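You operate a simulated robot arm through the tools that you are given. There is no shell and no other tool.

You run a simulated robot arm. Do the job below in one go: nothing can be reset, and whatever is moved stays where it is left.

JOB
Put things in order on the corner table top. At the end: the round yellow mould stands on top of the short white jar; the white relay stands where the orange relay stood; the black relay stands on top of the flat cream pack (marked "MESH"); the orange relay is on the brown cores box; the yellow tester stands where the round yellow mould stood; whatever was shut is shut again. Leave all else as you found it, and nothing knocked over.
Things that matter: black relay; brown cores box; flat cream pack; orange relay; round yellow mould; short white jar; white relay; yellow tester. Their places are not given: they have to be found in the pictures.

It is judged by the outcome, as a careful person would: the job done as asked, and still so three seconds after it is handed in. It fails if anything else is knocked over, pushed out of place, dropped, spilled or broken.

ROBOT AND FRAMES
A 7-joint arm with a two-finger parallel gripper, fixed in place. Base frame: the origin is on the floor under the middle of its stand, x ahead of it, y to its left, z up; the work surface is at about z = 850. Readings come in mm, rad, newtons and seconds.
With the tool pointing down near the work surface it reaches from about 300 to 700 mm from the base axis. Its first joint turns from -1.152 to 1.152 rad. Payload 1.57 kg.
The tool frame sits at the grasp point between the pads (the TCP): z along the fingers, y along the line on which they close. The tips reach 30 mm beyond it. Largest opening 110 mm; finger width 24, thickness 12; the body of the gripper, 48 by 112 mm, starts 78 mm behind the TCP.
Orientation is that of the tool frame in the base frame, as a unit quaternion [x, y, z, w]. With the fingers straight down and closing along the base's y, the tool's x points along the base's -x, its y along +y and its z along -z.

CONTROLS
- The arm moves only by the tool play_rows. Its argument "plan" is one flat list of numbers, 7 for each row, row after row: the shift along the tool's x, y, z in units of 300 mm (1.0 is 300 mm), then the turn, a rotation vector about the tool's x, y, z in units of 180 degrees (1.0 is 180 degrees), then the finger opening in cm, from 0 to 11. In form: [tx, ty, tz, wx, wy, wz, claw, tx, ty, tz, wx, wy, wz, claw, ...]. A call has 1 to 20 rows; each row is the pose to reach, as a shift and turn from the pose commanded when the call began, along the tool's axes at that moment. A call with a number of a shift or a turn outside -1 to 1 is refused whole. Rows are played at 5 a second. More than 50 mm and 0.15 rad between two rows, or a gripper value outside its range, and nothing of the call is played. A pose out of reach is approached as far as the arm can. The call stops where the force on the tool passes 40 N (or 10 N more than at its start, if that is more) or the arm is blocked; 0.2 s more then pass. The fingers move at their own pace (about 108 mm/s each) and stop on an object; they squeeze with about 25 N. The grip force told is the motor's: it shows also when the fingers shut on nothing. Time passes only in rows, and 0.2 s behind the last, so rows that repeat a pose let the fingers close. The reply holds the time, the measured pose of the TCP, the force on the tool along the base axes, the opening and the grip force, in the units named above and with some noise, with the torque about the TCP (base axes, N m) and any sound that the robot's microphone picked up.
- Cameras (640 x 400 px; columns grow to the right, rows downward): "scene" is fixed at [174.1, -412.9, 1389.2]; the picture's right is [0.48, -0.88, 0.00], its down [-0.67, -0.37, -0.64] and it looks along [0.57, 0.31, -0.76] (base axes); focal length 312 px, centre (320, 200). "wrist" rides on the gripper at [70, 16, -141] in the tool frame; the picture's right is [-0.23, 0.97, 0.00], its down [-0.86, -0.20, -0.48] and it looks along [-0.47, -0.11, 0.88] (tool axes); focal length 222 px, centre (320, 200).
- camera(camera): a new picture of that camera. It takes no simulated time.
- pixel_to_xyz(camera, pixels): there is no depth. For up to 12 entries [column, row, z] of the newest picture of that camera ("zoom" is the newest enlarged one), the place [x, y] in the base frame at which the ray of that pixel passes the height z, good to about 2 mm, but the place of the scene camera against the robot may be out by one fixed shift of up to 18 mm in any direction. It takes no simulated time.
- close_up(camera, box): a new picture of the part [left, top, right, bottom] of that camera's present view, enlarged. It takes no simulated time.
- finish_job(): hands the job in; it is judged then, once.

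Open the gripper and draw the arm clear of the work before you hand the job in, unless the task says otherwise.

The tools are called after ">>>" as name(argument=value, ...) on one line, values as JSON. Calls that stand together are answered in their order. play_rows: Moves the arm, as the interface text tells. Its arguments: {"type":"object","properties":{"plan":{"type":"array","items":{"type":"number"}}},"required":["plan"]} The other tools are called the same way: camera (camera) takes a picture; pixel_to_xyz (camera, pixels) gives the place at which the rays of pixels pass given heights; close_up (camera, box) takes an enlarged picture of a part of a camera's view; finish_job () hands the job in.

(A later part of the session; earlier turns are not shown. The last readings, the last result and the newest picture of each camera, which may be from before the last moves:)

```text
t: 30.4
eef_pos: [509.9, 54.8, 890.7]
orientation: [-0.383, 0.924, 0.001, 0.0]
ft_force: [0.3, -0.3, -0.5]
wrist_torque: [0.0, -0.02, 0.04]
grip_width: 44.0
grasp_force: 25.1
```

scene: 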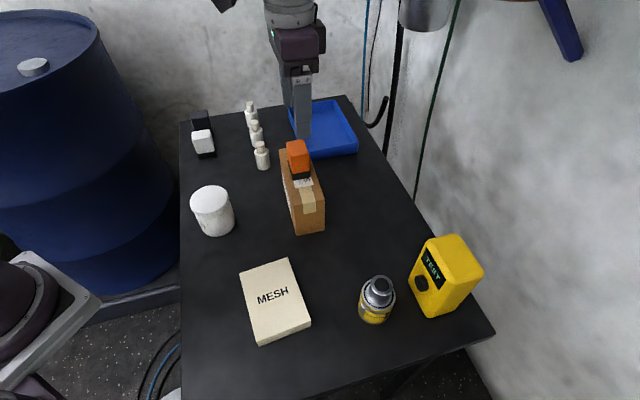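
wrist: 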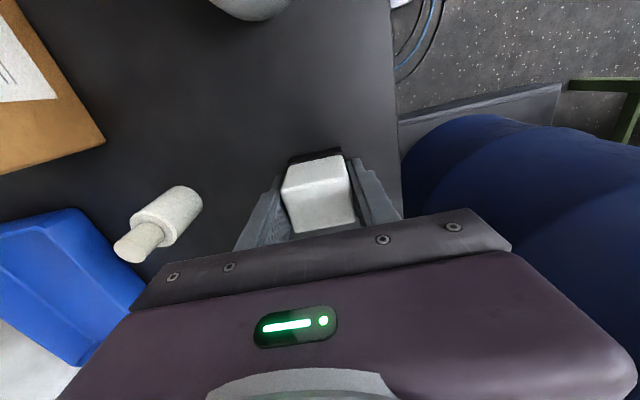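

Still free; one more millimetre.

>>> play_rows(plan=[0, 0, 0.002, 0, 0, 0, 3, 0, 0, 0.004, 0, 0, 0, 3, 0, 0, 0.004, 0, 0, 0, 3])

>>> close_up(camera="scene", box=[190, 140, 240, 190])

```text
t: 31.2
eef_pos: [510.6, 55.5, 890.3]
orientation: [-0.383, 0.924, 0.0, 0.001]
ft_force: [0.3, 1.7, 15.9]
wrist_torque: [-0.04, 0.05, 0.02]
grip_width: 44.3
grasp_force: 24.9
```

```text
8.00 times, centred on (215, 165) of scene
```

zoom: 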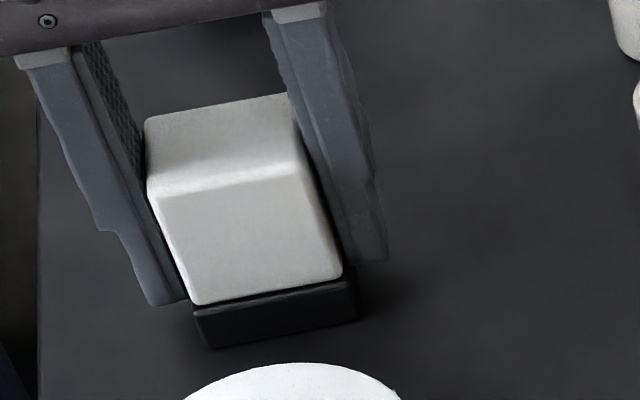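

Contact (16 N): white relay is on the table. I open and rise.

>>> play_rows(plan=[0, 0, -0.001, 0, 0, 0, 3, 0, 0, -0.001, 0, 0, 0, 5, 0, 0, -0.001, 0, 0, 0, 7, 0, 0, -0.001, 0, 0, 0, 8, 0, 0, -0.001, 0, 0, 0, 8, 0, 0, -0.1, 0, 0, 0, 8, 0, 0, -0.24, 0, 0, 0, 8, 0, 0, -0.24, 0, 0, 0, 8])

>>> camera(camera="wrist")

>>> close_up(camera="scene", box=[170, 70, 300, 200])

```text
t: 33.0
eef_pos: [510.2, 57.7, 962.3]
orientation: [-0.383, 0.924, -0.001, 0.0]
ft_force: [-0.5, -0.1, -0.9]
wrist_torque: [0.02, 0.02, 0.03]
grip_width: 79.6
grasp_force: 0.1
```

```text
taken
```

wrist: 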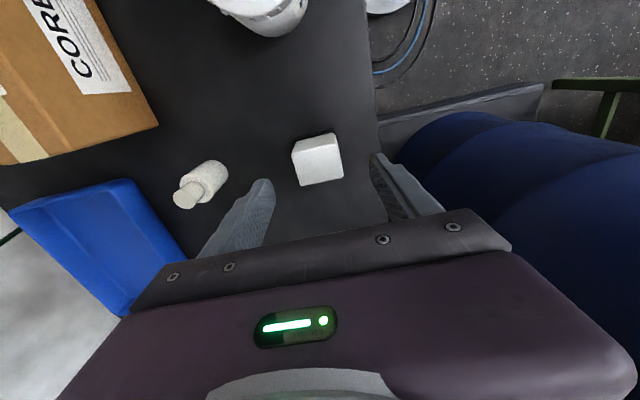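

```text
3.08 times, centred on (235, 135) of scene
```

zoom: 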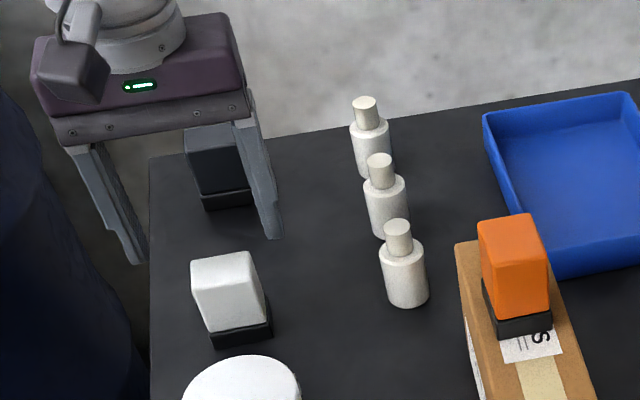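

White relay is standing at the old orange spot. Next I move along the row to above the black relay (≈(629.5,179)).

>>> play_rows(plan=[-0.07, 0, -0.08, 0, 0, 0, 8, -0.2, 0.001, -0.08, 0, 0, 0, 8, -0.33, 0.002, -0.08, 0, 0, 0, 8, -0.46, 0.004, -0.08, 0, 0, 0, 8, -0.574, 0.005, -0.02, 0, 0, 0, 8, -0.574, 0.005, 0.02, 0, 0, 0, 8, -0.574, 0.005, 0.02, 0, 0, 0, 8])

>>> camera(camera="wrist")

>>> close_up(camera="scene", box=[170, 70, 300, 200])

```text
t: 34.6
eef_pos: [631.1, 180.1, 954.9]
orientation: [-0.383, 0.924, 0.0, 0.0]
ft_force: [0.3, -0.2, 0.6]
wrist_torque: [-0.02, 0.01, -0.02]
grip_width: 80.2
grasp_force: 0.1
```

```text
taken
```

wrist: 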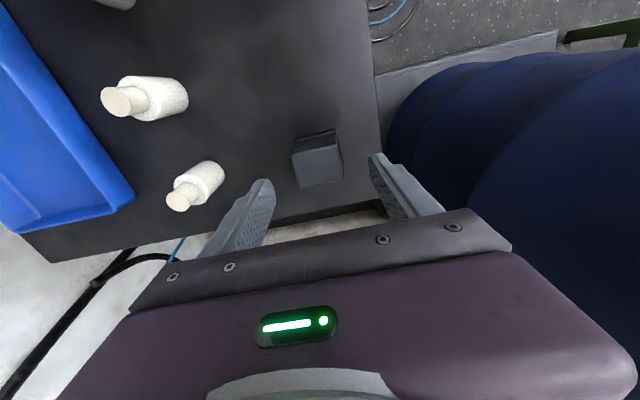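

```text
3.08 times, centred on (235, 135) of scene
```

zoom: 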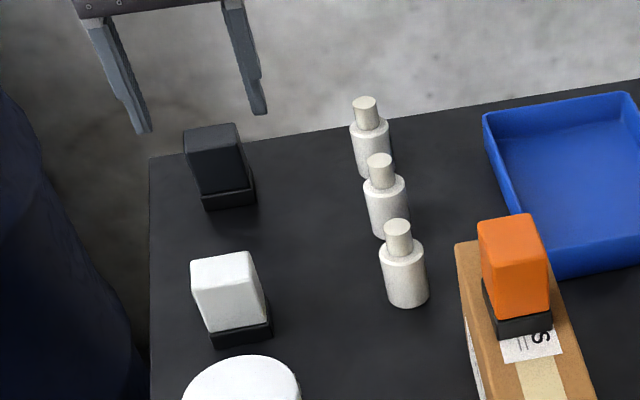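

Black relay's top at about (318,166) is aligned under the TCP. I descend to z≈892 and close.

>>> play_rows(plan=[0, 0, 0.1, 0, 0, 0, 8, 0, 0, 0.211, 0, 0, 0, 8, 0, 0, 0.211, 0, 0, 0, 6, 0, 0, 0.211, 0, 0, 0, 4, 0, 0, 0.211, 0, 0, 0, 3, 0, 0, 0.211, 0, 0, 0, 3, 0, 0, 0.211, 0, 0, 0, 3])

>>> camera(camera="wrist")

```text
t: 36.2
eef_pos: [632.5, 179.0, 891.9]
orientation: [-0.382, 0.924, -0.001, 0.001]
ft_force: [-0.7, -0.9, -0.4]
wrist_torque: [0.0, -0.02, 0.0]
grip_width: 44.1
grasp_force: 24.2
```

```text
taken
```

wrist: 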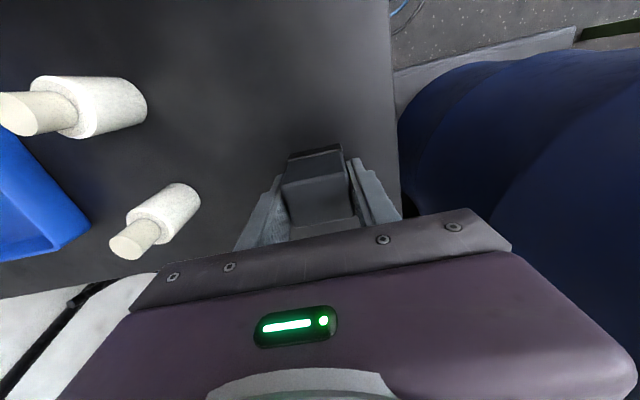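

Black relay gripped (44.1 mm). I lift to z≈1090 and start carrying it toward the MESH pack.

>>> play_rows(plan=[0, 0, -0.06, 0, 0, 0, 3, 0, 0, -0.18, 0, 0, 0, 3, 0, 0, -0.3, 0, 0, 0, 3, 0, 0, -0.42, 0, 0, 0, 3, 0, 0, -0.54, 0, 0, 0, 3, 0, 0, -0.66, 0, 0, 0, 3, 0.12, -0.02, -0.66, 0, 0, 0, 3, 0.25, -0.04, -0.66, 0, 0, 0, 3, 0.38, -0.06, -0.66, 0, 0, 0, 3, 0.51, -0.08, -0.66, 0, 0, 0, 3, 0.64, -0.1, -0.66, 0, 0, 0, 3, 0.77, -0.12, -0.66, 0, 0, 0, 3, 0.9, -0.15, -0.66, 0, 0, 0, 3, 0.9, -0.15, -0.66, 0, 0, 0, 3])

>>> camera(camera="wrist")

```text
t: 39.2
eef_pos: [630.2, 177.8, 1090.4]
orientation: [-0.384, 0.923, 0.0, 0.001]
ft_force: [-0.1, -0.7, -0.7]
wrist_torque: [0.01, 0.02, 0.0]
grip_width: 44.3
grasp_force: 25.2
out of reach, approached as far as the arm can: row 7, 8, 9, 10, 11, 12, 13, 14
```

```text
taken
```

wrist: 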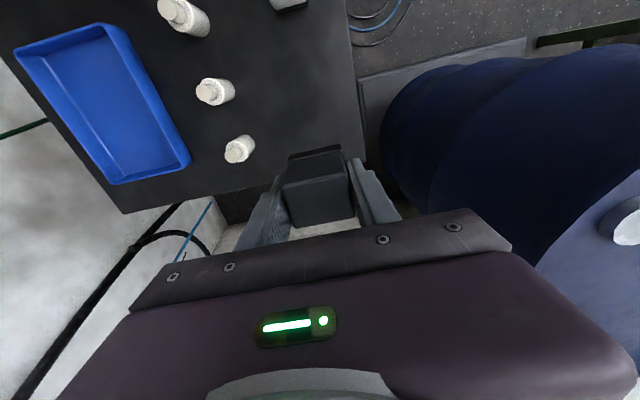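

The arm reports rows 7–14 out of reach and stayed at (630,178,1090). I play one neutral row to see where the commanded pose now is.

>>> play_rows(plan=[0, 0, 0, 0, 0, 0, 3])

```text
t: 39.6
eef_pos: [630.7, 179.3, 1090.9]
orientation: [-0.383, 0.924, 0.0, 0.0]
ft_force: [0.4, -0.1, -0.3]
wrist_torque: [0.0, -0.03, -0.01]
grip_width: 44.1
grasp_force: 24.7
```

The commanded pose is where the arm is. I try a small step inward with a slight descent.

>>> play_rows(plan=[0.0, 0, 0.05, 0, 0, 0, 3, 0.05, 0, 0.1, 0, 0, 0, 3, 0.1, 0, 0.1, 0, 0, 0, 3])

```text
t: 40.4
eef_pos: [616.6, 155.5, 1055.6]
orientation: [-0.383, 0.924, 0.0, 0.0]
ft_force: [-0.5, -0.3, -1.6]
wrist_torque: [0.01, -0.01, 0.03]
grip_width: 44.4
grasp_force: 25.1
```

It moves again. I check settling, then proceed.

>>> play_rows(plan=[0, 0, 0, 0, 0, 0, 3, 0, 0, 0, 0, 0, 0, 3])

```text
t: 41.0
eef_pos: [616.9, 156.1, 1056.1]
orientation: [-0.383, 0.924, -0.002, 0.0]
ft_force: [0.2, 0.5, -1.1]
wrist_torque: [0.02, -0.02, -0.02]
grip_width: 44.1
grasp_force: 25.1
```

The arm is at (616.9,156.1,1056). I carry on toward the pack in steps at this height (relay foot ≈1014, above everything on the way).

>>> play_rows(plan=[0.1, -0.017, 0, 0, 0, 0, 3, 0.2, -0.035, 0, 0, 0, 0, 3, 0.3, -0.052, 0, 0, 0, 0, 3, 0.4, -0.07, 0, 0, 0, 0, 3, 0.5, -0.087, 0, 0, 0, 0, 3, 0.6, -0.105, 0, 0, 0, 0, 3, 0.7, -0.122, 0, 0, 0, 0, 3, 0.8, -0.14, 0, 0, 0, 0, 3, 0.8, -0.14, 0, 0, 0, 0, 3])

>>> camera(camera="wrist")

```text
t: 43.0
eef_pos: [478.8, -44.3, 1053.8]
orientation: [-0.383, 0.924, 0.0, 0.0]
ft_force: [-0.7, 0.1, -0.9]
wrist_torque: [0.03, 0.0, 0.0]
grip_width: 44.3
grasp_force: 24.9
```

```text
taken
```

wrist: 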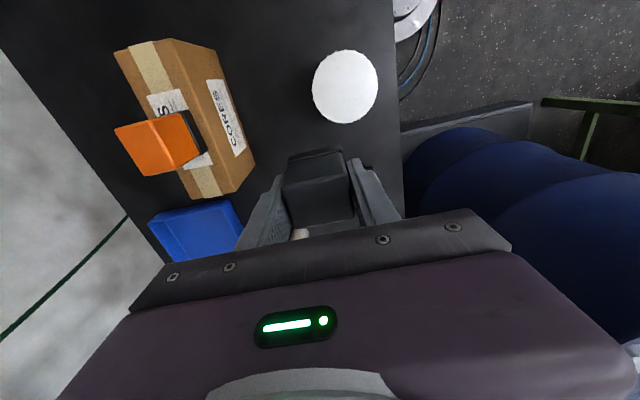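

Good. I continue to above the MESH pack at (328,-250).

>>> play_rows(plan=[0.1, -0.017, 0, 0, 0, 0, 3, 0.2, -0.033, 0, 0, 0, 0, 3, 0.3, -0.05, 0, 0, 0, 0, 3, 0.4, -0.066, 0, 0, 0, 0, 3, 0.5, -0.082, 0, 0, 0, 0, 3, 0.6, -0.1, 0, 0, 0, 0, 3, 0.7, -0.115, 0, 0, 0, 0, 3, 0.839, -0.134, 0, 0, 0, 0, 3, 0.839, -0.134, 0, 0, 0, 0, 3])

>>> camera(camera="wrist")

>>> camera(camera="scene")

```text
t: 45.0
eef_pos: [330.7, -250.3, 1056.3]
orientation: [-0.383, 0.924, 0.0, 0.0]
ft_force: [-0.5, -0.4, -1.1]
wrist_torque: [0.0, -0.01, 0.04]
grip_width: 44.3
grasp_force: 25.1
```

```text
taken
```

wrist: 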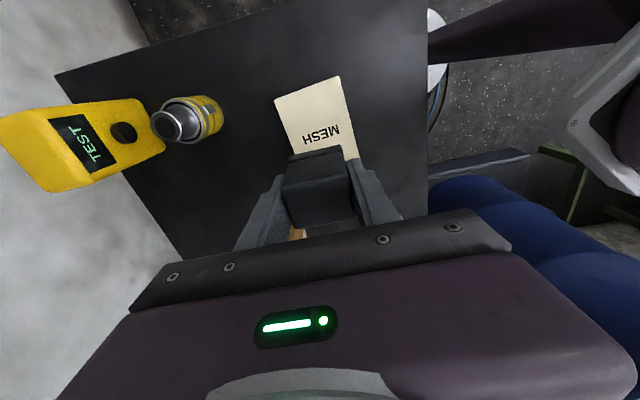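

```text
taken
```

scene: 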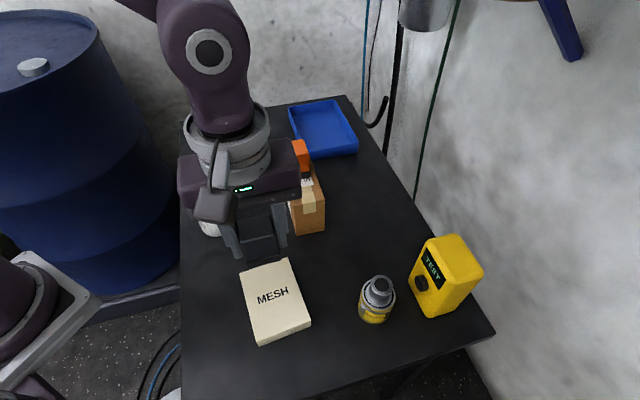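

I check the pack corner positions from here ((274,98), (339,76)).

>>> pixel_to_xyz(camera="wrist", pixels=[[274, 98, 870], [339, 76, 870], [359, 158, 870], [274, 98, 880], [339, 76, 880], [359, 158, 880]])

>>> close_up(camera="wrist", box=[240, 60, 400, 240])

>>> close_up(camera="wrist", box=[0, 60, 240, 220])

```text
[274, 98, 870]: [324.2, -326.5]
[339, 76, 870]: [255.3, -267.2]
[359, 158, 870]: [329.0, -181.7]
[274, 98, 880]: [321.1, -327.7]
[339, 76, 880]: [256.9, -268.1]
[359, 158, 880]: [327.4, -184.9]
```

```text
2.22 times, centred on (320, 150) of wrist
```

zoom: 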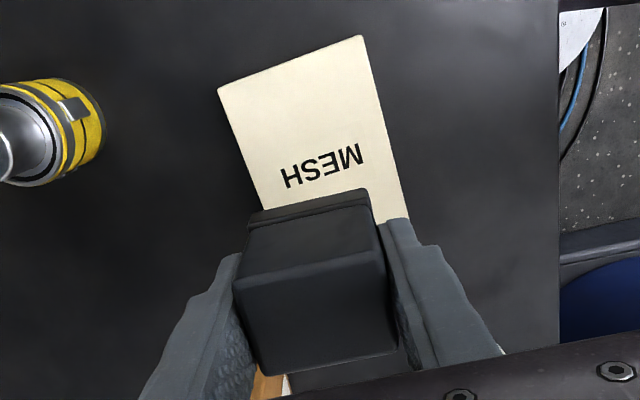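

```text
2.50 times, centred on (120, 140) of wrist
```

zoom: 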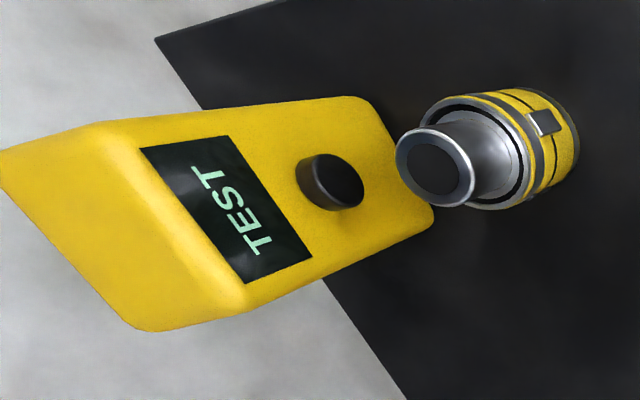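

Pack centre confirmed ≈(328,-250). I lower to TCP z≈935 and look from the side.

>>> play_rows(plan=[0, 0, 0.12, 0, 0, 0, 3, 0, 0, 0.24, 0, 0, 0, 3, 0, 0, 0.34, 0, 0, 0, 3, 0, 0, 0.403, 0, 0, 0, 3, 0, 0, 0.403, 0, 0, 0, 3])

>>> close_up(camera="scene", box=[210, 200, 340, 360])

>>> camera(camera="wrist")

```text
t: 46.2
eef_pos: [330.7, -249.6, 934.4]
orientation: [-0.382, 0.924, 0.0, 0.0]
ft_force: [-0.1, 0.4, -1.3]
wrist_torque: [-0.05, -0.01, 0.01]
grip_width: 44.1
grasp_force: 25.4
```

```text
2.50 times, centred on (275, 280) of scene
```

zoom: 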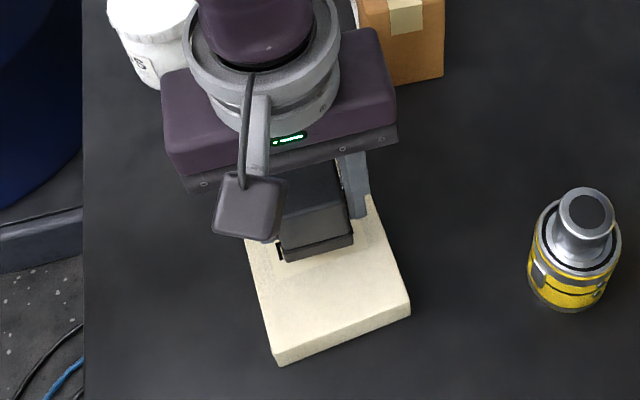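

```text
taken
```

wrist: 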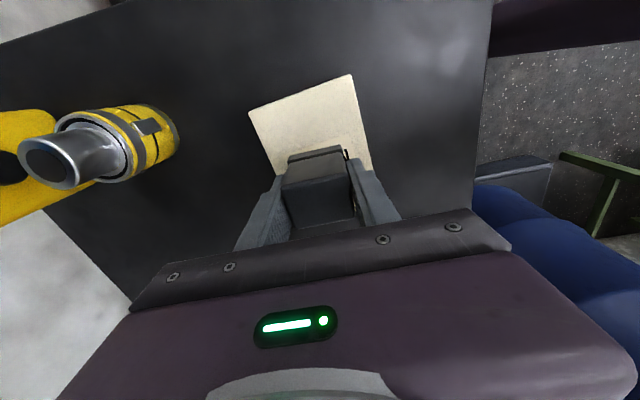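

Relay is above the pack's middle. I lower 12 mm more, in steps, watching force.

>>> play_rows(plan=[0, 0, 0.013, 0, 0, 0, 3, 0, 0, 0.026, 0, 0, 0, 3, 0, 0, 0.04, 0, 0, 0, 3, 0, 0, 0.04, 0, 0, 0, 3])

>>> close_up(camera="scene", box=[240, 250, 320, 350])

```text
t: 47.2
eef_pos: [332.6, -249.6, 922.5]
orientation: [-0.383, 0.924, 0.001, 0.001]
ft_force: [0.0, -0.4, -2.1]
wrist_torque: [0.01, 0.02, 0.0]
grip_width: 44.3
grasp_force: 25.3
```

```text
4.00 times, centred on (280, 300) of scene
```

zoom: 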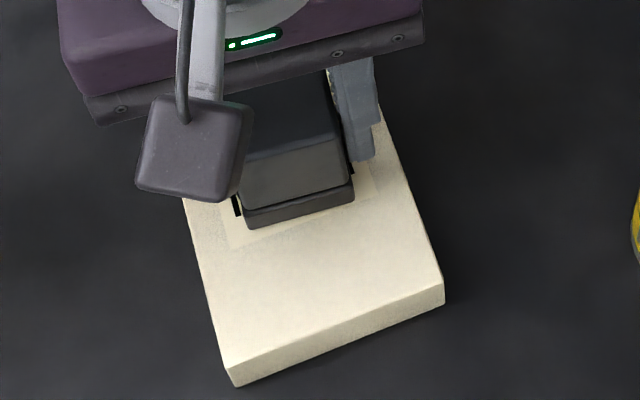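

No contact yet; I keep lowering in ~2 mm steps.

>>> play_rows(plan=[0, 0, 0.007, 0, 0, 0, 3, 0, 0, 0.014, 0, 0, 0, 3, 0, 0, 0.014, 0, 0, 0, 3])

>>> close_up(camera="scene", box=[240, 250, 320, 350])

```text
t: 48.0
eef_pos: [331.9, -249.9, 918.3]
orientation: [-0.383, 0.924, -0.001, 0.0]
ft_force: [-0.7, 3.0, 25.5]
wrist_torque: [0.08, 0.05, 0.0]
grip_width: 44.4
grasp_force: 25.3
```

```text
4.00 times, centred on (280, 300) of scene
```

zoom: 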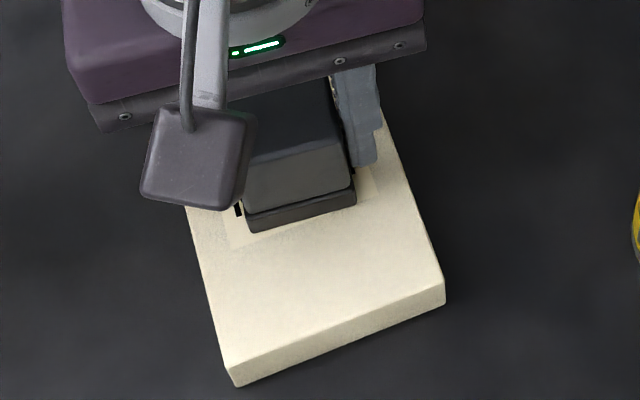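

Contact (25 N): pack top ≈878. I ease up slightly, open the fingers and rise.

>>> play_rows(plan=[0, 0, -0.003, 0, 0, 0, 3, 0, 0, -0.003, 0, 0, 0, 5, 0, 0, -0.003, 0, 0, 0, 7, 0, 0, -0.003, 0, 0, 0, 8, 0, 0, -0.003, 0, 0, 0, 8, 0, 0, -0.1, 0, 0, 0, 8, 0, 0, -0.24, 0, 0, 0, 8, 0, 0, -0.38, 0, 0, 0, 8, 0, 0, -0.52, 0, 0, 0, 8, 0, 0, -0.66, 0, 0, 0, 8, 0, 0, -0.66, 0, 0, 0, 8])

>>> camera(camera="wrist")

>>> camera(camera="scene")

```text
t: 50.4
eef_pos: [332.4, -249.8, 1117.5]
orientation: [-0.383, 0.924, 0.0, -0.001]
ft_force: [-0.4, 0.3, -0.3]
wrist_torque: [0.0, 0.02, 0.02]
grip_width: 80.1
grasp_force: 0.0
```

```text
taken
```

wrist: 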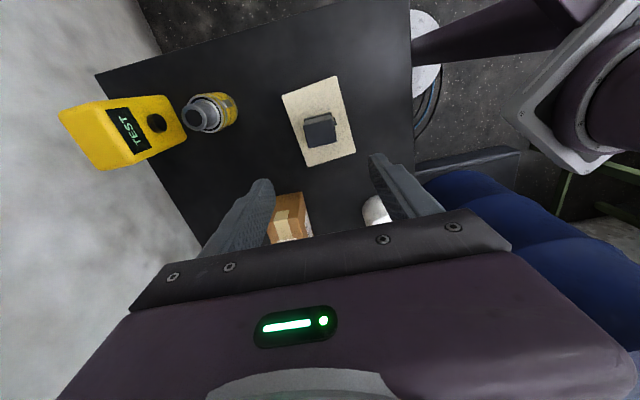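

```text
taken
```

scene: 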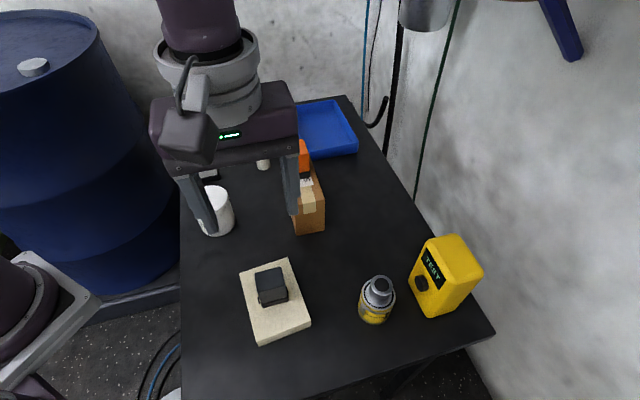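

Black relay is on the pack. Now I move above the mould area and turn the tool to close along the 45° table-edge direction, for measuring the mould and tester.

>>> play_rows(plan=[0.018, -0.041, 0, 0, 0, 0.042, 10, 0.036, -0.082, 0, 0, 0, 0.083, 10, 0.054, -0.123, 0, 0, 0, 0.125, 10, 0.072, -0.164, 0, 0, 0, 0.167, 10, 0.09, -0.205, 0, 0, 0, 0.208, 10, 0.108, -0.245, 0, 0, 0, 0.25, 10, 0.126, -0.286, 0, 0, 0, 0.292, 10, 0.145, -0.327, 0, 0, 0, 0.333, 10, 0.163, -0.368, 0, 0, 0, 0.375, 10, 0.181, -0.409, 0, 0, 0, 0.417, 10, 0.2, -0.45, 0, 0, 0, 0.458, 10, 0.217, -0.49, 0, 0, 0, 0.5, 10, 0.217, -0.49, 0, 0, 0, 0.5, 10])

>>> camera(camera="wrist")

```text
t: 53.2
eef_pos: [388.3, -399.2, 1116.5]
orientation: [0.383, 0.924, 0.0, 0.0]
ft_force: [-0.5, 0.2, -0.5]
wrist_torque: [0.01, 0.02, 0.02]
grip_width: 100.0
grasp_force: 0.2
```

```text
taken
```

wrist: 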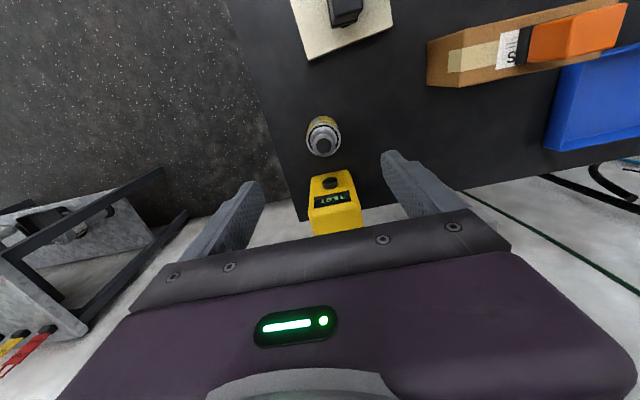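

I enlarge the mould and tester from this near-overhead view.

>>> close_up(camera="wrist", box=[270, 100, 400, 240])

>>> close_up(camera="scene", box=[330, 220, 500, 340])

```text
2.86 times, centred on (335, 170) of wrist
```

zoom: 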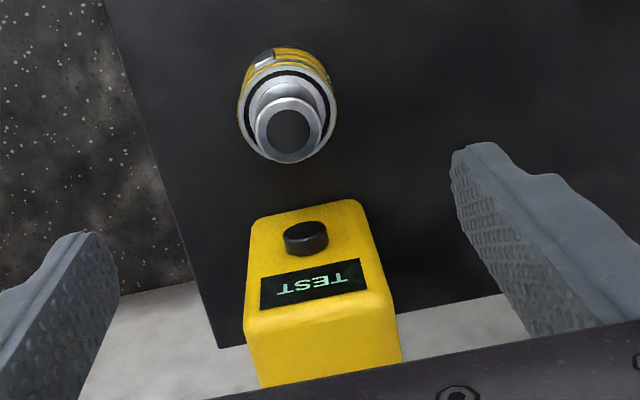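

```text
3.33 times, centred on (415, 280) of scene
```

zoom: 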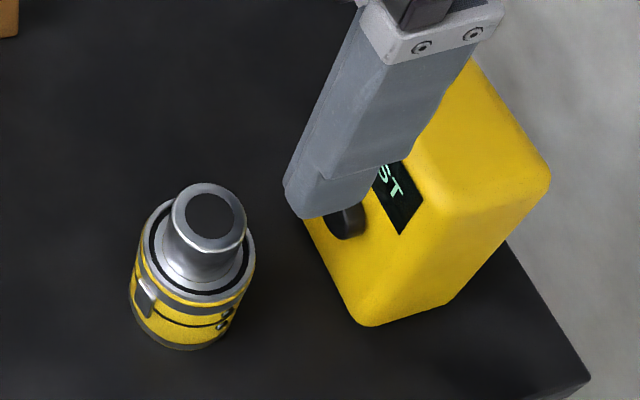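

I query rays for the mould's base, rim and knob, and the tester's corners.

>>> close_up(camera="wrist", box=[270, 100, 400, 240])

>>> pixel_to_xyz(camera="zoom", pixels=[[288, 46, 850], [240, 110, 900], [336, 105, 900], [240, 110, 910], [336, 105, 910], [290, 130, 940], [257, 130, 940], [322, 128, 940], [290, 130, 930], [289, 112, 910]])

>>> pixel_to_xyz(camera="zoom", pixels=[[253, 218, 850], [360, 202, 850], [245, 330, 980], [392, 303, 980], [260, 385, 980], [401, 360, 980], [245, 330, 960], [392, 303, 960], [260, 385, 960], [401, 360, 960]])

```text
2.86 times, centred on (335, 170) of wrist
```

zoom: 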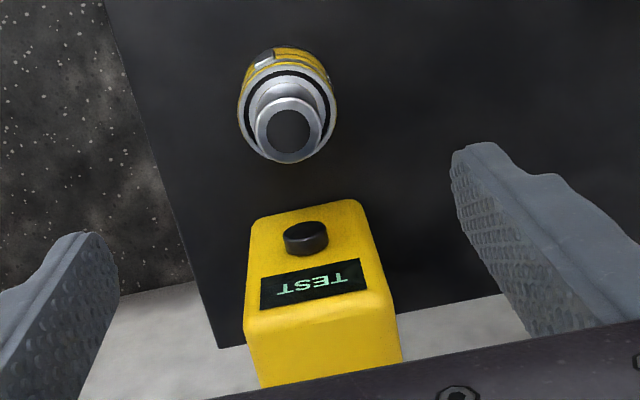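

```text
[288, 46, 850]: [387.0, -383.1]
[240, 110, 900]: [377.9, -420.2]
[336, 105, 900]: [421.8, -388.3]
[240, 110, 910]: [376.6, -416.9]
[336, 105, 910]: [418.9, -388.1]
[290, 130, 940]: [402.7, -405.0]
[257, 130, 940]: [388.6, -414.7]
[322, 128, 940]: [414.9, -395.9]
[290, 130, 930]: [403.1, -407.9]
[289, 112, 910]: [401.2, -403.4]
```

```text
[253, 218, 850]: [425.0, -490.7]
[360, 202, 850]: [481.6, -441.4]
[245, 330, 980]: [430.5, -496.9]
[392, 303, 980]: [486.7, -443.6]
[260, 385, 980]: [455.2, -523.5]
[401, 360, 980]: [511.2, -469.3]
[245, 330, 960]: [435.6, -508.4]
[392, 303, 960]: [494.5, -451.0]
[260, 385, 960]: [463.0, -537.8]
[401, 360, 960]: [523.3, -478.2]
```

Mould centre ≈(402,-404), Ø≈52, top ≈950; tester front face runs (425,-491)–(482,-441). I zoom strongly on the mould to see where its clasp and bolts stick out, to choose the grip direction.

>>> close_up(camera="wrist", box=[295, 105, 355, 165])

>>> close_up(camera="scene", box=[345, 265, 410, 330])

```text
6.67 times, centred on (325, 135) of wrist
```

zoom: 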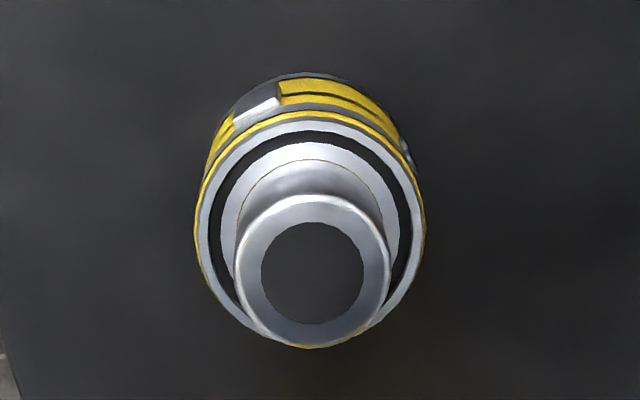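

```text
6.15 times, centred on (378, 298) of scene
```

zoom: 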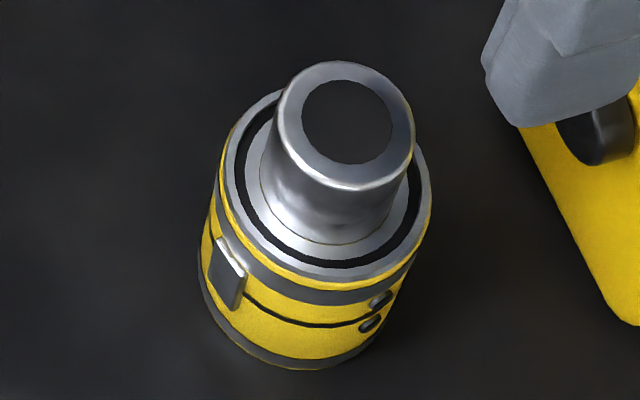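

Clasp points toward about 145°, bolts about 55°/235°, so I'll grip along ≈10° from the x axis (fingers clear of them and the tester). I turn +35° over the mould and descend to z≈1000.

>>> play_rows(plan=[-0.008, 0.004, 0, 0, 0, 0.039, 9, -0.016, 0.008, 0, 0, 0, 0.078, 8, -0.025, 0.012, 0, 0, 0, 0.117, 8, -0.033, 0.016, 0, 0, 0, 0.156, 8, -0.041, 0.02, 0, 0, 0, 0.194, 8, -0.041, 0.02, 0.12, 0, 0, 0.194, 8, -0.041, 0.02, 0.24, 0, 0, 0.194, 8, -0.041, 0.02, 0.34, 0, 0, 0.194, 8, -0.041, 0.02, 0.39, 0, 0, 0.194, 8, -0.041, 0.02, 0.39, 0, 0, 0.194, 8])

>>> camera(camera="wrist")

>>> close_up(camera="scene", box=[330, 200, 500, 340])

```text
t: 55.4
eef_pos: [403.3, -404.2, 997.7]
orientation: [0.642, 0.767, 0.0, 0.0]
ft_force: [0.1, -0.2, 0.2]
wrist_torque: [-0.01, 0.02, 0.01]
grip_width: 80.2
grasp_force: 0.1
```

```text
taken
```

wrist: 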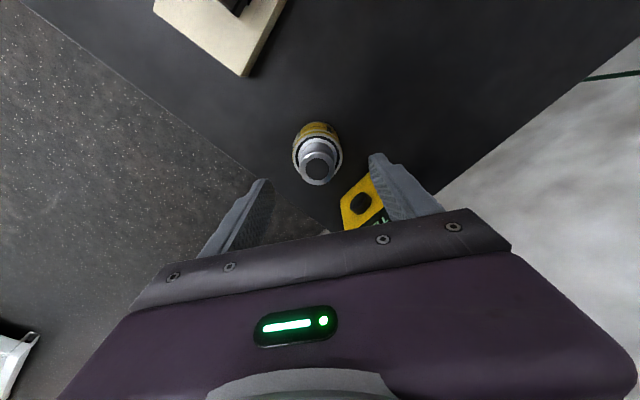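

```text
2.86 times, centred on (415, 270) of scene
```

zoom: 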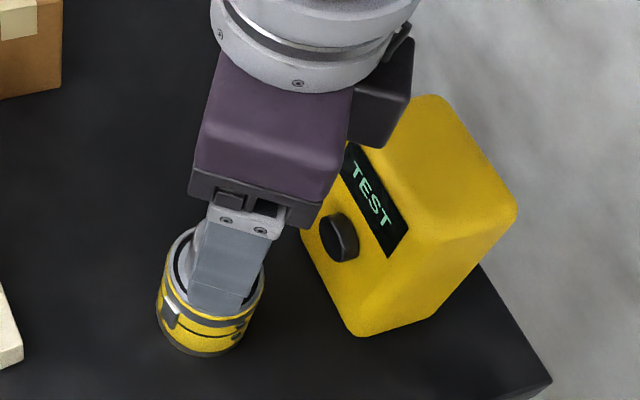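

There is a dark box visible beside the gripper near the tester in the scene zoom; before descending I look at the whole scene to see what it is and whether it clears the tester.

>>> camera(camera="scene")

>>> close_up(camera="scene", box=[300, 80, 520, 340])

```text
taken
```

scene: 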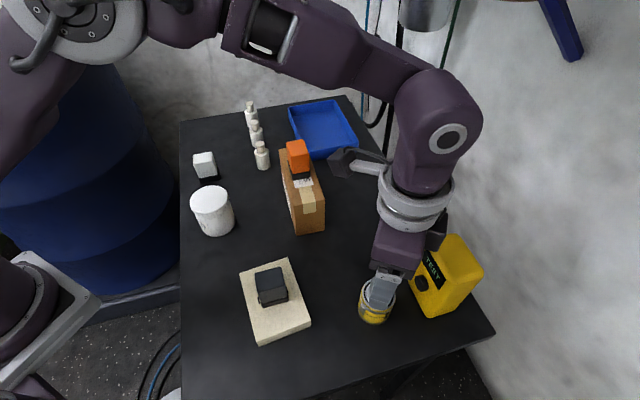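

```text
1.54 times, centred on (410, 210) of scene
```

zoom: 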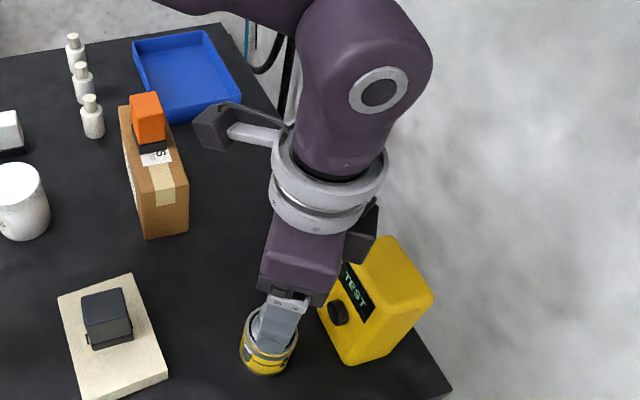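

The wrist camera is on the far left; a second small box sits on the opposite side of the gripper. I estimate where it is using rays at plausible heights.

>>> pixel_to_xyz(camera="scene", pixels=[[428, 250, 1080], [428, 250, 1100], [428, 250, 1120], [443, 238, 1100], [443, 238, 1120], [443, 238, 1140], [446, 210, 1140], [446, 210, 1160], [408, 278, 1076], [372, 264, 1076], [380, 280, 1020]])

>>> close_up(camera="scene", box=[350, 160, 490, 300])

```text
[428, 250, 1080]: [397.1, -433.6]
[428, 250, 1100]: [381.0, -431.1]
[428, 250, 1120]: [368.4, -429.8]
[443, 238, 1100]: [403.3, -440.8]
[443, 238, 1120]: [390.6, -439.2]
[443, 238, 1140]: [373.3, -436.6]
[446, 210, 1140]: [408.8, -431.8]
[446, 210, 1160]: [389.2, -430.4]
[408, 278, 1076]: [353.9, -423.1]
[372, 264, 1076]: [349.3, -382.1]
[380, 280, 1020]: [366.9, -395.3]
```

```text
2.86 times, centred on (420, 230) of scene
```

zoom: 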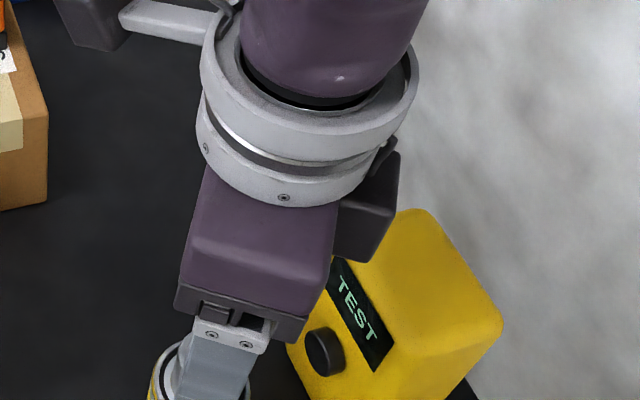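

The extra box only reaches ~40 mm from the axis, so it stays well in front of the tester. I zoom on the mould from here to verify centring.

>>> close_up(camera="wrist", box=[280, 110, 360, 200])

>>> pixel_to_xyz(camera="zoom", pixels=[[320, 200, 905], [320, 200, 950]])

```text
4.44 times, centred on (320, 155) of wrist
```

zoom: 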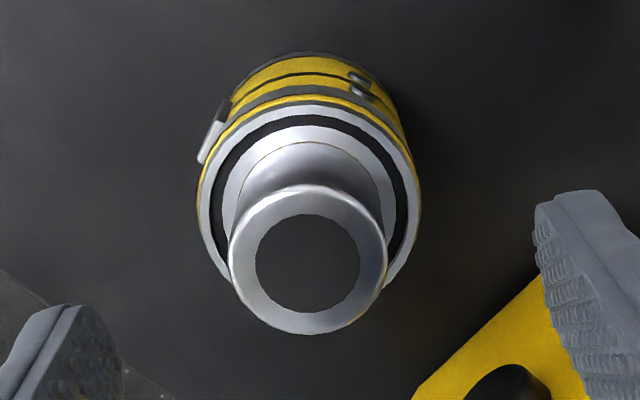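

```text
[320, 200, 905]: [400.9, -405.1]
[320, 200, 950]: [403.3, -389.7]
```

The ring centre shows the mould at ≈(399,-402.5); the clasp is at the left silhouette, so I turn back 10° to keep the pads off it, shift ~3 mm, and descend to z≈890.

>>> play_rows(plan=[0.004, -0.004, 0, 0, 0, -0.028, 8, 0.0075, -0.008, 0, 0, 0, -0.056, 8, 0.0075, -0.008, 0.1, 0, 0, -0.056, 8, 0.0075, -0.008, 0.2, 0, 0, -0.056, 8, 0.0075, -0.008, 0.3, 0, 0, -0.056, 8, 0.0075, -0.008, 0.36, 0, 0, -0.056, 8, 0.0075, -0.008, 0.36, 0, 0, -0.056, 8])

>>> camera(camera="wrist")

>>> close_up(camera="scene", box=[330, 200, 500, 340])

```text
t: 57.0
eef_pos: [400.6, -403.2, 889.0]
orientation: [0.572, 0.82, 0.001, 0.0]
ft_force: [-0.3, 0.6, 0.0]
wrist_torque: [-0.03, 0.0, 0.0]
grip_width: 79.9
grasp_force: 0.1
```

```text
taken
```

wrist: 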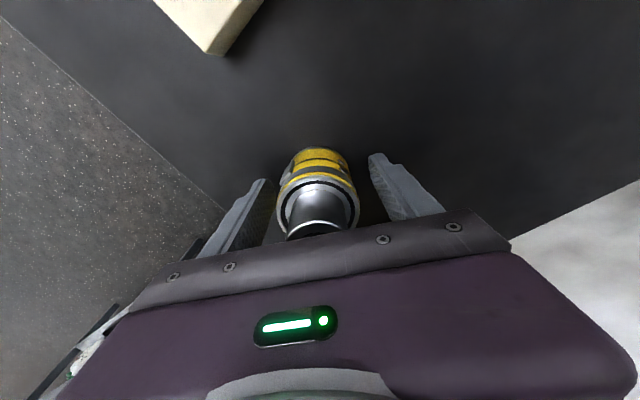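

```text
2.86 times, centred on (415, 270) of scene
```

zoom: 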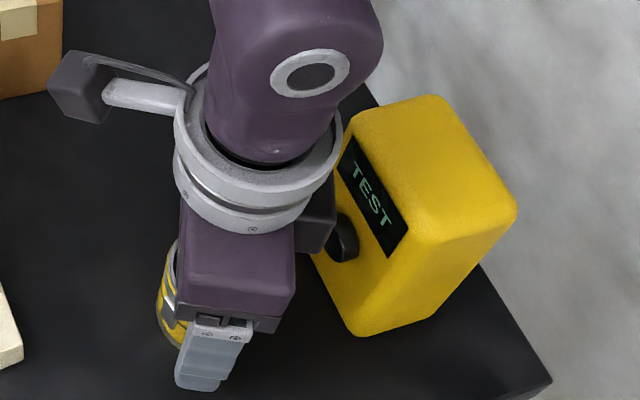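

The fingers straddle the mould with room to the tester. I close on the body.

>>> play_rows(plan=[0, 0, 0, 0, 0, 0, 6.5, 0, 0, 0, 0, 0, 0, 5.5, 0, 0, 0, 0, 0, 0, 4, 0, 0, 0, 0, 0, 0, 4, 0, 0, 0, 0, 0, 0, 4])

>>> camera(camera="wrist")

>>> close_up(camera="wrist", box=[260, 130, 380, 240])

```text
t: 58.2
eef_pos: [400.8, -402.2, 891.8]
orientation: [0.573, 0.82, 0.0, -0.001]
ft_force: [-0.7, -2.0, 0.3]
wrist_torque: [0.01, -0.01, -0.04]
grip_width: 52.8
grasp_force: 25.6
```

```text
taken
```

wrist: 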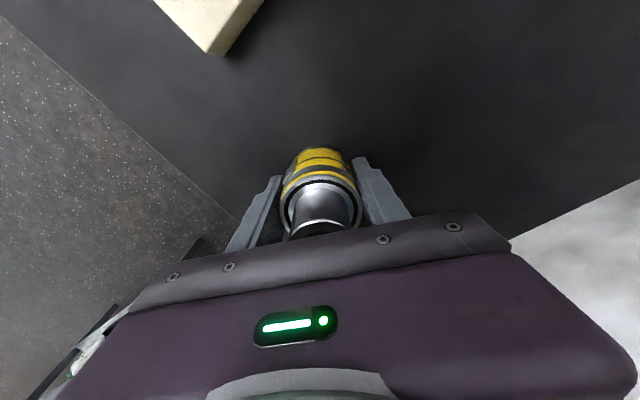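

```text
3.64 times, centred on (320, 185) of wrist
```

zoom: 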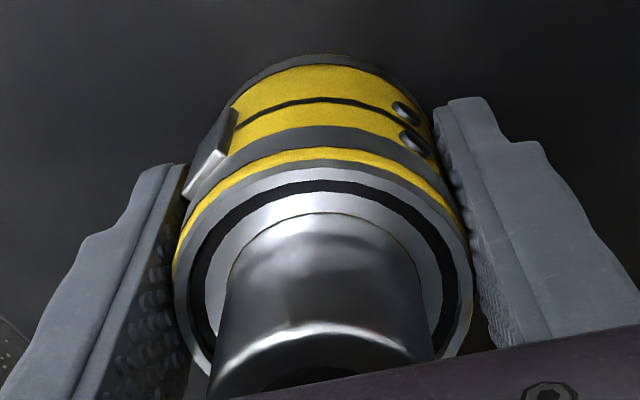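

Gripped at 52.8 mm (body diameter). I lift slowly first and check that it holds.

>>> play_rows(plan=[0, 0, -0.03, 0, 0, 0, 4, 0, 0, -0.08, 0, 0, 0, 4, 0, 0, -0.14, 0, 0, 0, 4, 0, 0, -0.14, 0, 0, 0, 4])

>>> close_up(camera="scene", box=[330, 200, 500, 340])

```text
t: 59.2
eef_pos: [400.4, -403.8, 934.9]
orientation: [0.572, 0.82, 0.0, -0.001]
ft_force: [-0.6, 0.3, -3.1]
wrist_torque: [0.01, 0.0, -0.01]
grip_width: 52.7
grasp_force: 25.4
```

```text
2.86 times, centred on (415, 270) of scene
```

zoom: 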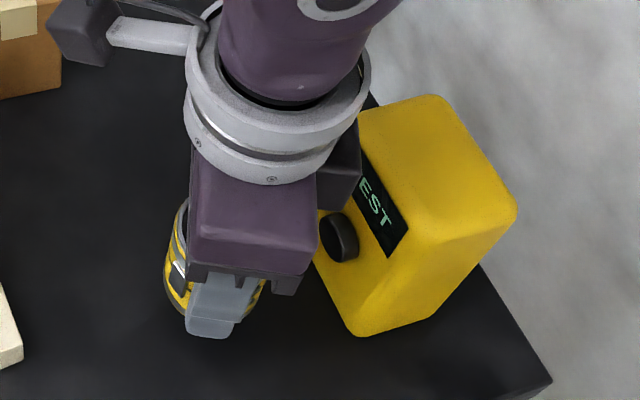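

It holds (≈3 N weight). I lift to z≈1080 and carry it toward the jar, stopping short at about (400,-150) to view the jar lid.

>>> play_rows(plan=[0, 0, -0.12, 0, 0, 0, 4, 0, 0, -0.24, 0, 0, 0, 4, 0, 0, -0.36, 0, 0, 0, 4, 0, 0, -0.487, 0, 0, 0, 4, 0.113, 0.041, -0.487, 0, 0, 0, 4, 0.226, 0.082, -0.487, 0, 0, 0, 4, 0.34, 0.123, -0.487, 0, 0, 0, 4, 0.453, 0.165, -0.487, 0, 0, 0, 4, 0.566, 0.206, -0.487, 0, 0, 0, 4, 0.68, 0.247, -0.487, 0, 0, 0, 4, 0.793, 0.288, -0.487, 0, 0, 0, 4, 0.793, 0.288, -0.487, 0, 0, 0, 4])

>>> camera(camera="wrist")

>>> camera(camera="scene")

```text
t: 61.8
eef_pos: [397.8, -148.0, 1077.5]
orientation: [0.572, 0.82, 0.001, 0.0]
ft_force: [1.2, -0.2, -3.2]
wrist_torque: [-0.01, -0.03, 0.02]
grip_width: 52.9
grasp_force: 25.1
```

```text
taken
```

wrist: 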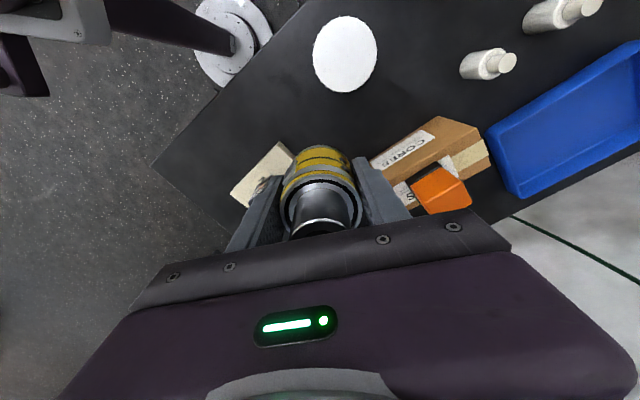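

```text
taken
```

scene: 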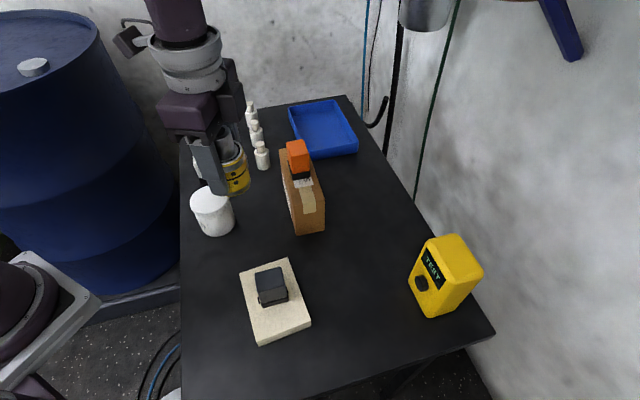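

Jar lid visible at (345,53). I zoom in to measure its centre.

>>> close_up(camera="wrist", box=[295, 0, 395, 110])

>>> close_up(camera="scene", box=[170, 170, 260, 250])

```text
3.64 times, centred on (345, 55) of wrist
```

zoom: 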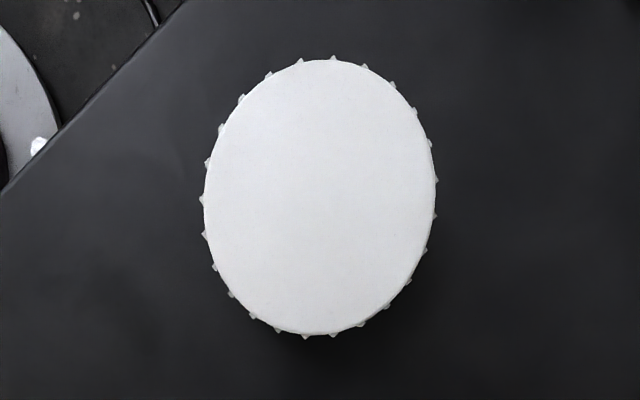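

```text
5.00 times, centred on (215, 210) of scene
```

zoom: 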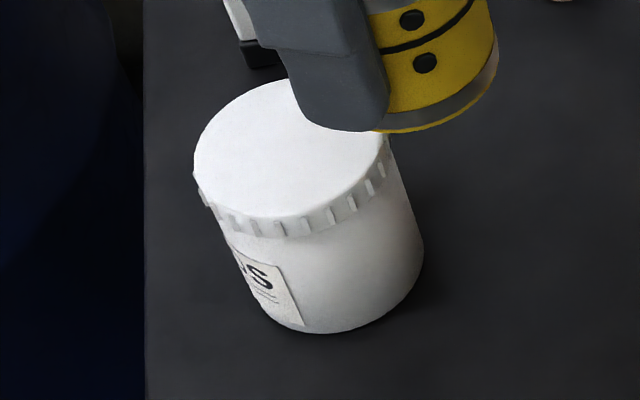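

Lid centre in the wrist zoom is about (320,197), seen almost straight down. I query its place.

>>> close_up(camera="wrist", box=[295, 0, 395, 110])

>>> pixel_to_xyz(camera="zoom", pixels=[[320, 197, 930], [320, 197, 940], [320, 197, 950], [205, 205, 940], [436, 187, 940], [310, 60, 940], [325, 333, 940]])

```text
3.64 times, centred on (345, 55) of wrist
```

zoom: 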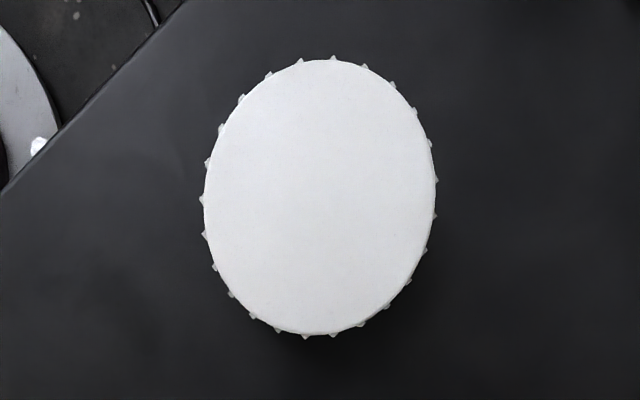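

```text
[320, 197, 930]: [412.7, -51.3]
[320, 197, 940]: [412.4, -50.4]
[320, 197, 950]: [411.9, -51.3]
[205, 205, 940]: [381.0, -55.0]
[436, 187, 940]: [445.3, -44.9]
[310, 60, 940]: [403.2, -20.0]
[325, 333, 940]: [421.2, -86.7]
```

Lid centre ≈(412.5,-51.5), Ø≈66; earlier views put the lid top near z≈915. I move over it and lower to TCP z≈985 (mould base ≈944).

>>> play_rows(plan=[0.1, 0.05, 0, 0, 0, 0, 4, 0.2, 0.1, 0, 0, 0, 0, 4, 0.293, 0.151, 0, 0, 0, 0, 4, 0.293, 0.151, 0.1, 0, 0, 0, 4, 0.293, 0.151, 0.2, 0, 0, 0, 4, 0.293, 0.151, 0.28, 0, 0, 0, 4, 0.293, 0.151, 0.313, 0, 0, 0, 4, 0.293, 0.151, 0.313, 0, 0, 0, 4])

>>> close_up(camera="scene", box=[160, 130, 270, 250])

>>> camera(camera="wrist")

```text
t: 63.6
eef_pos: [410.6, -52.2, 985.2]
orientation: [0.572, 0.82, -0.001, 0.001]
ft_force: [-0.4, 0.4, -3.1]
wrist_torque: [0.01, 0.0, -0.01]
grip_width: 52.9
grasp_force: 25.0
```

```text
3.33 times, centred on (215, 190) of scene
```

zoom: 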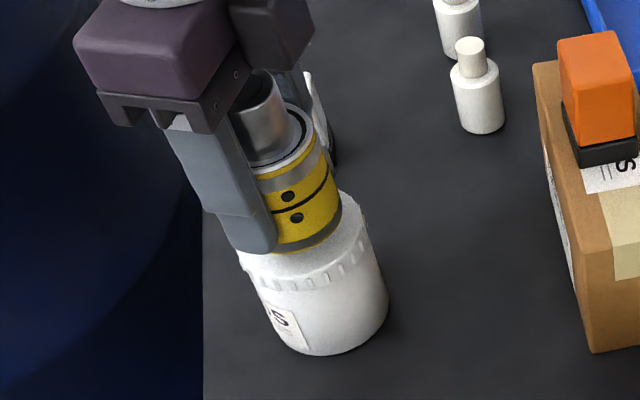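

```text
taken
```

wrist: 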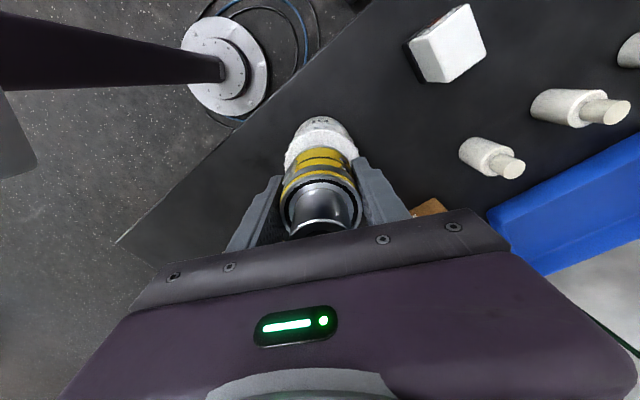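

Mould is over the lid. I lower in small steps watching the force.

>>> play_rows(plan=[0, 0, 0.02, 0, 0, 0, 4, 0, 0, 0.04, 0, 0, 0, 4, 0, 0, 0.055, 0, 0, 0, 4, 0, 0, 0.055, 0, 0, 0, 4])

>>> close_up(camera="scene", box=[170, 160, 250, 250])

>>> close_up(camera="wrist", box=[260, 100, 380, 240])

```text
t: 64.6
eef_pos: [412.3, -51.7, 969.3]
orientation: [0.572, 0.82, 0.0, 0.0]
ft_force: [1.3, 0.0, 19.4]
wrist_torque: [-0.16, 0.01, -0.18]
grip_width: 52.2
grasp_force: 24.7
```

```text
4.44 times, centred on (210, 205) of scene
```

zoom: 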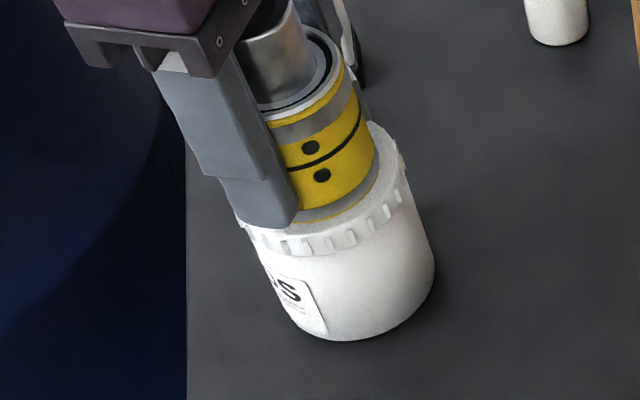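

```text
2.86 times, centred on (320, 170) of wrist
```

zoom: 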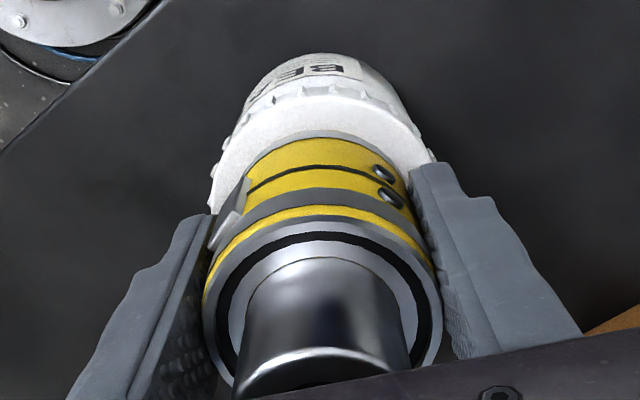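

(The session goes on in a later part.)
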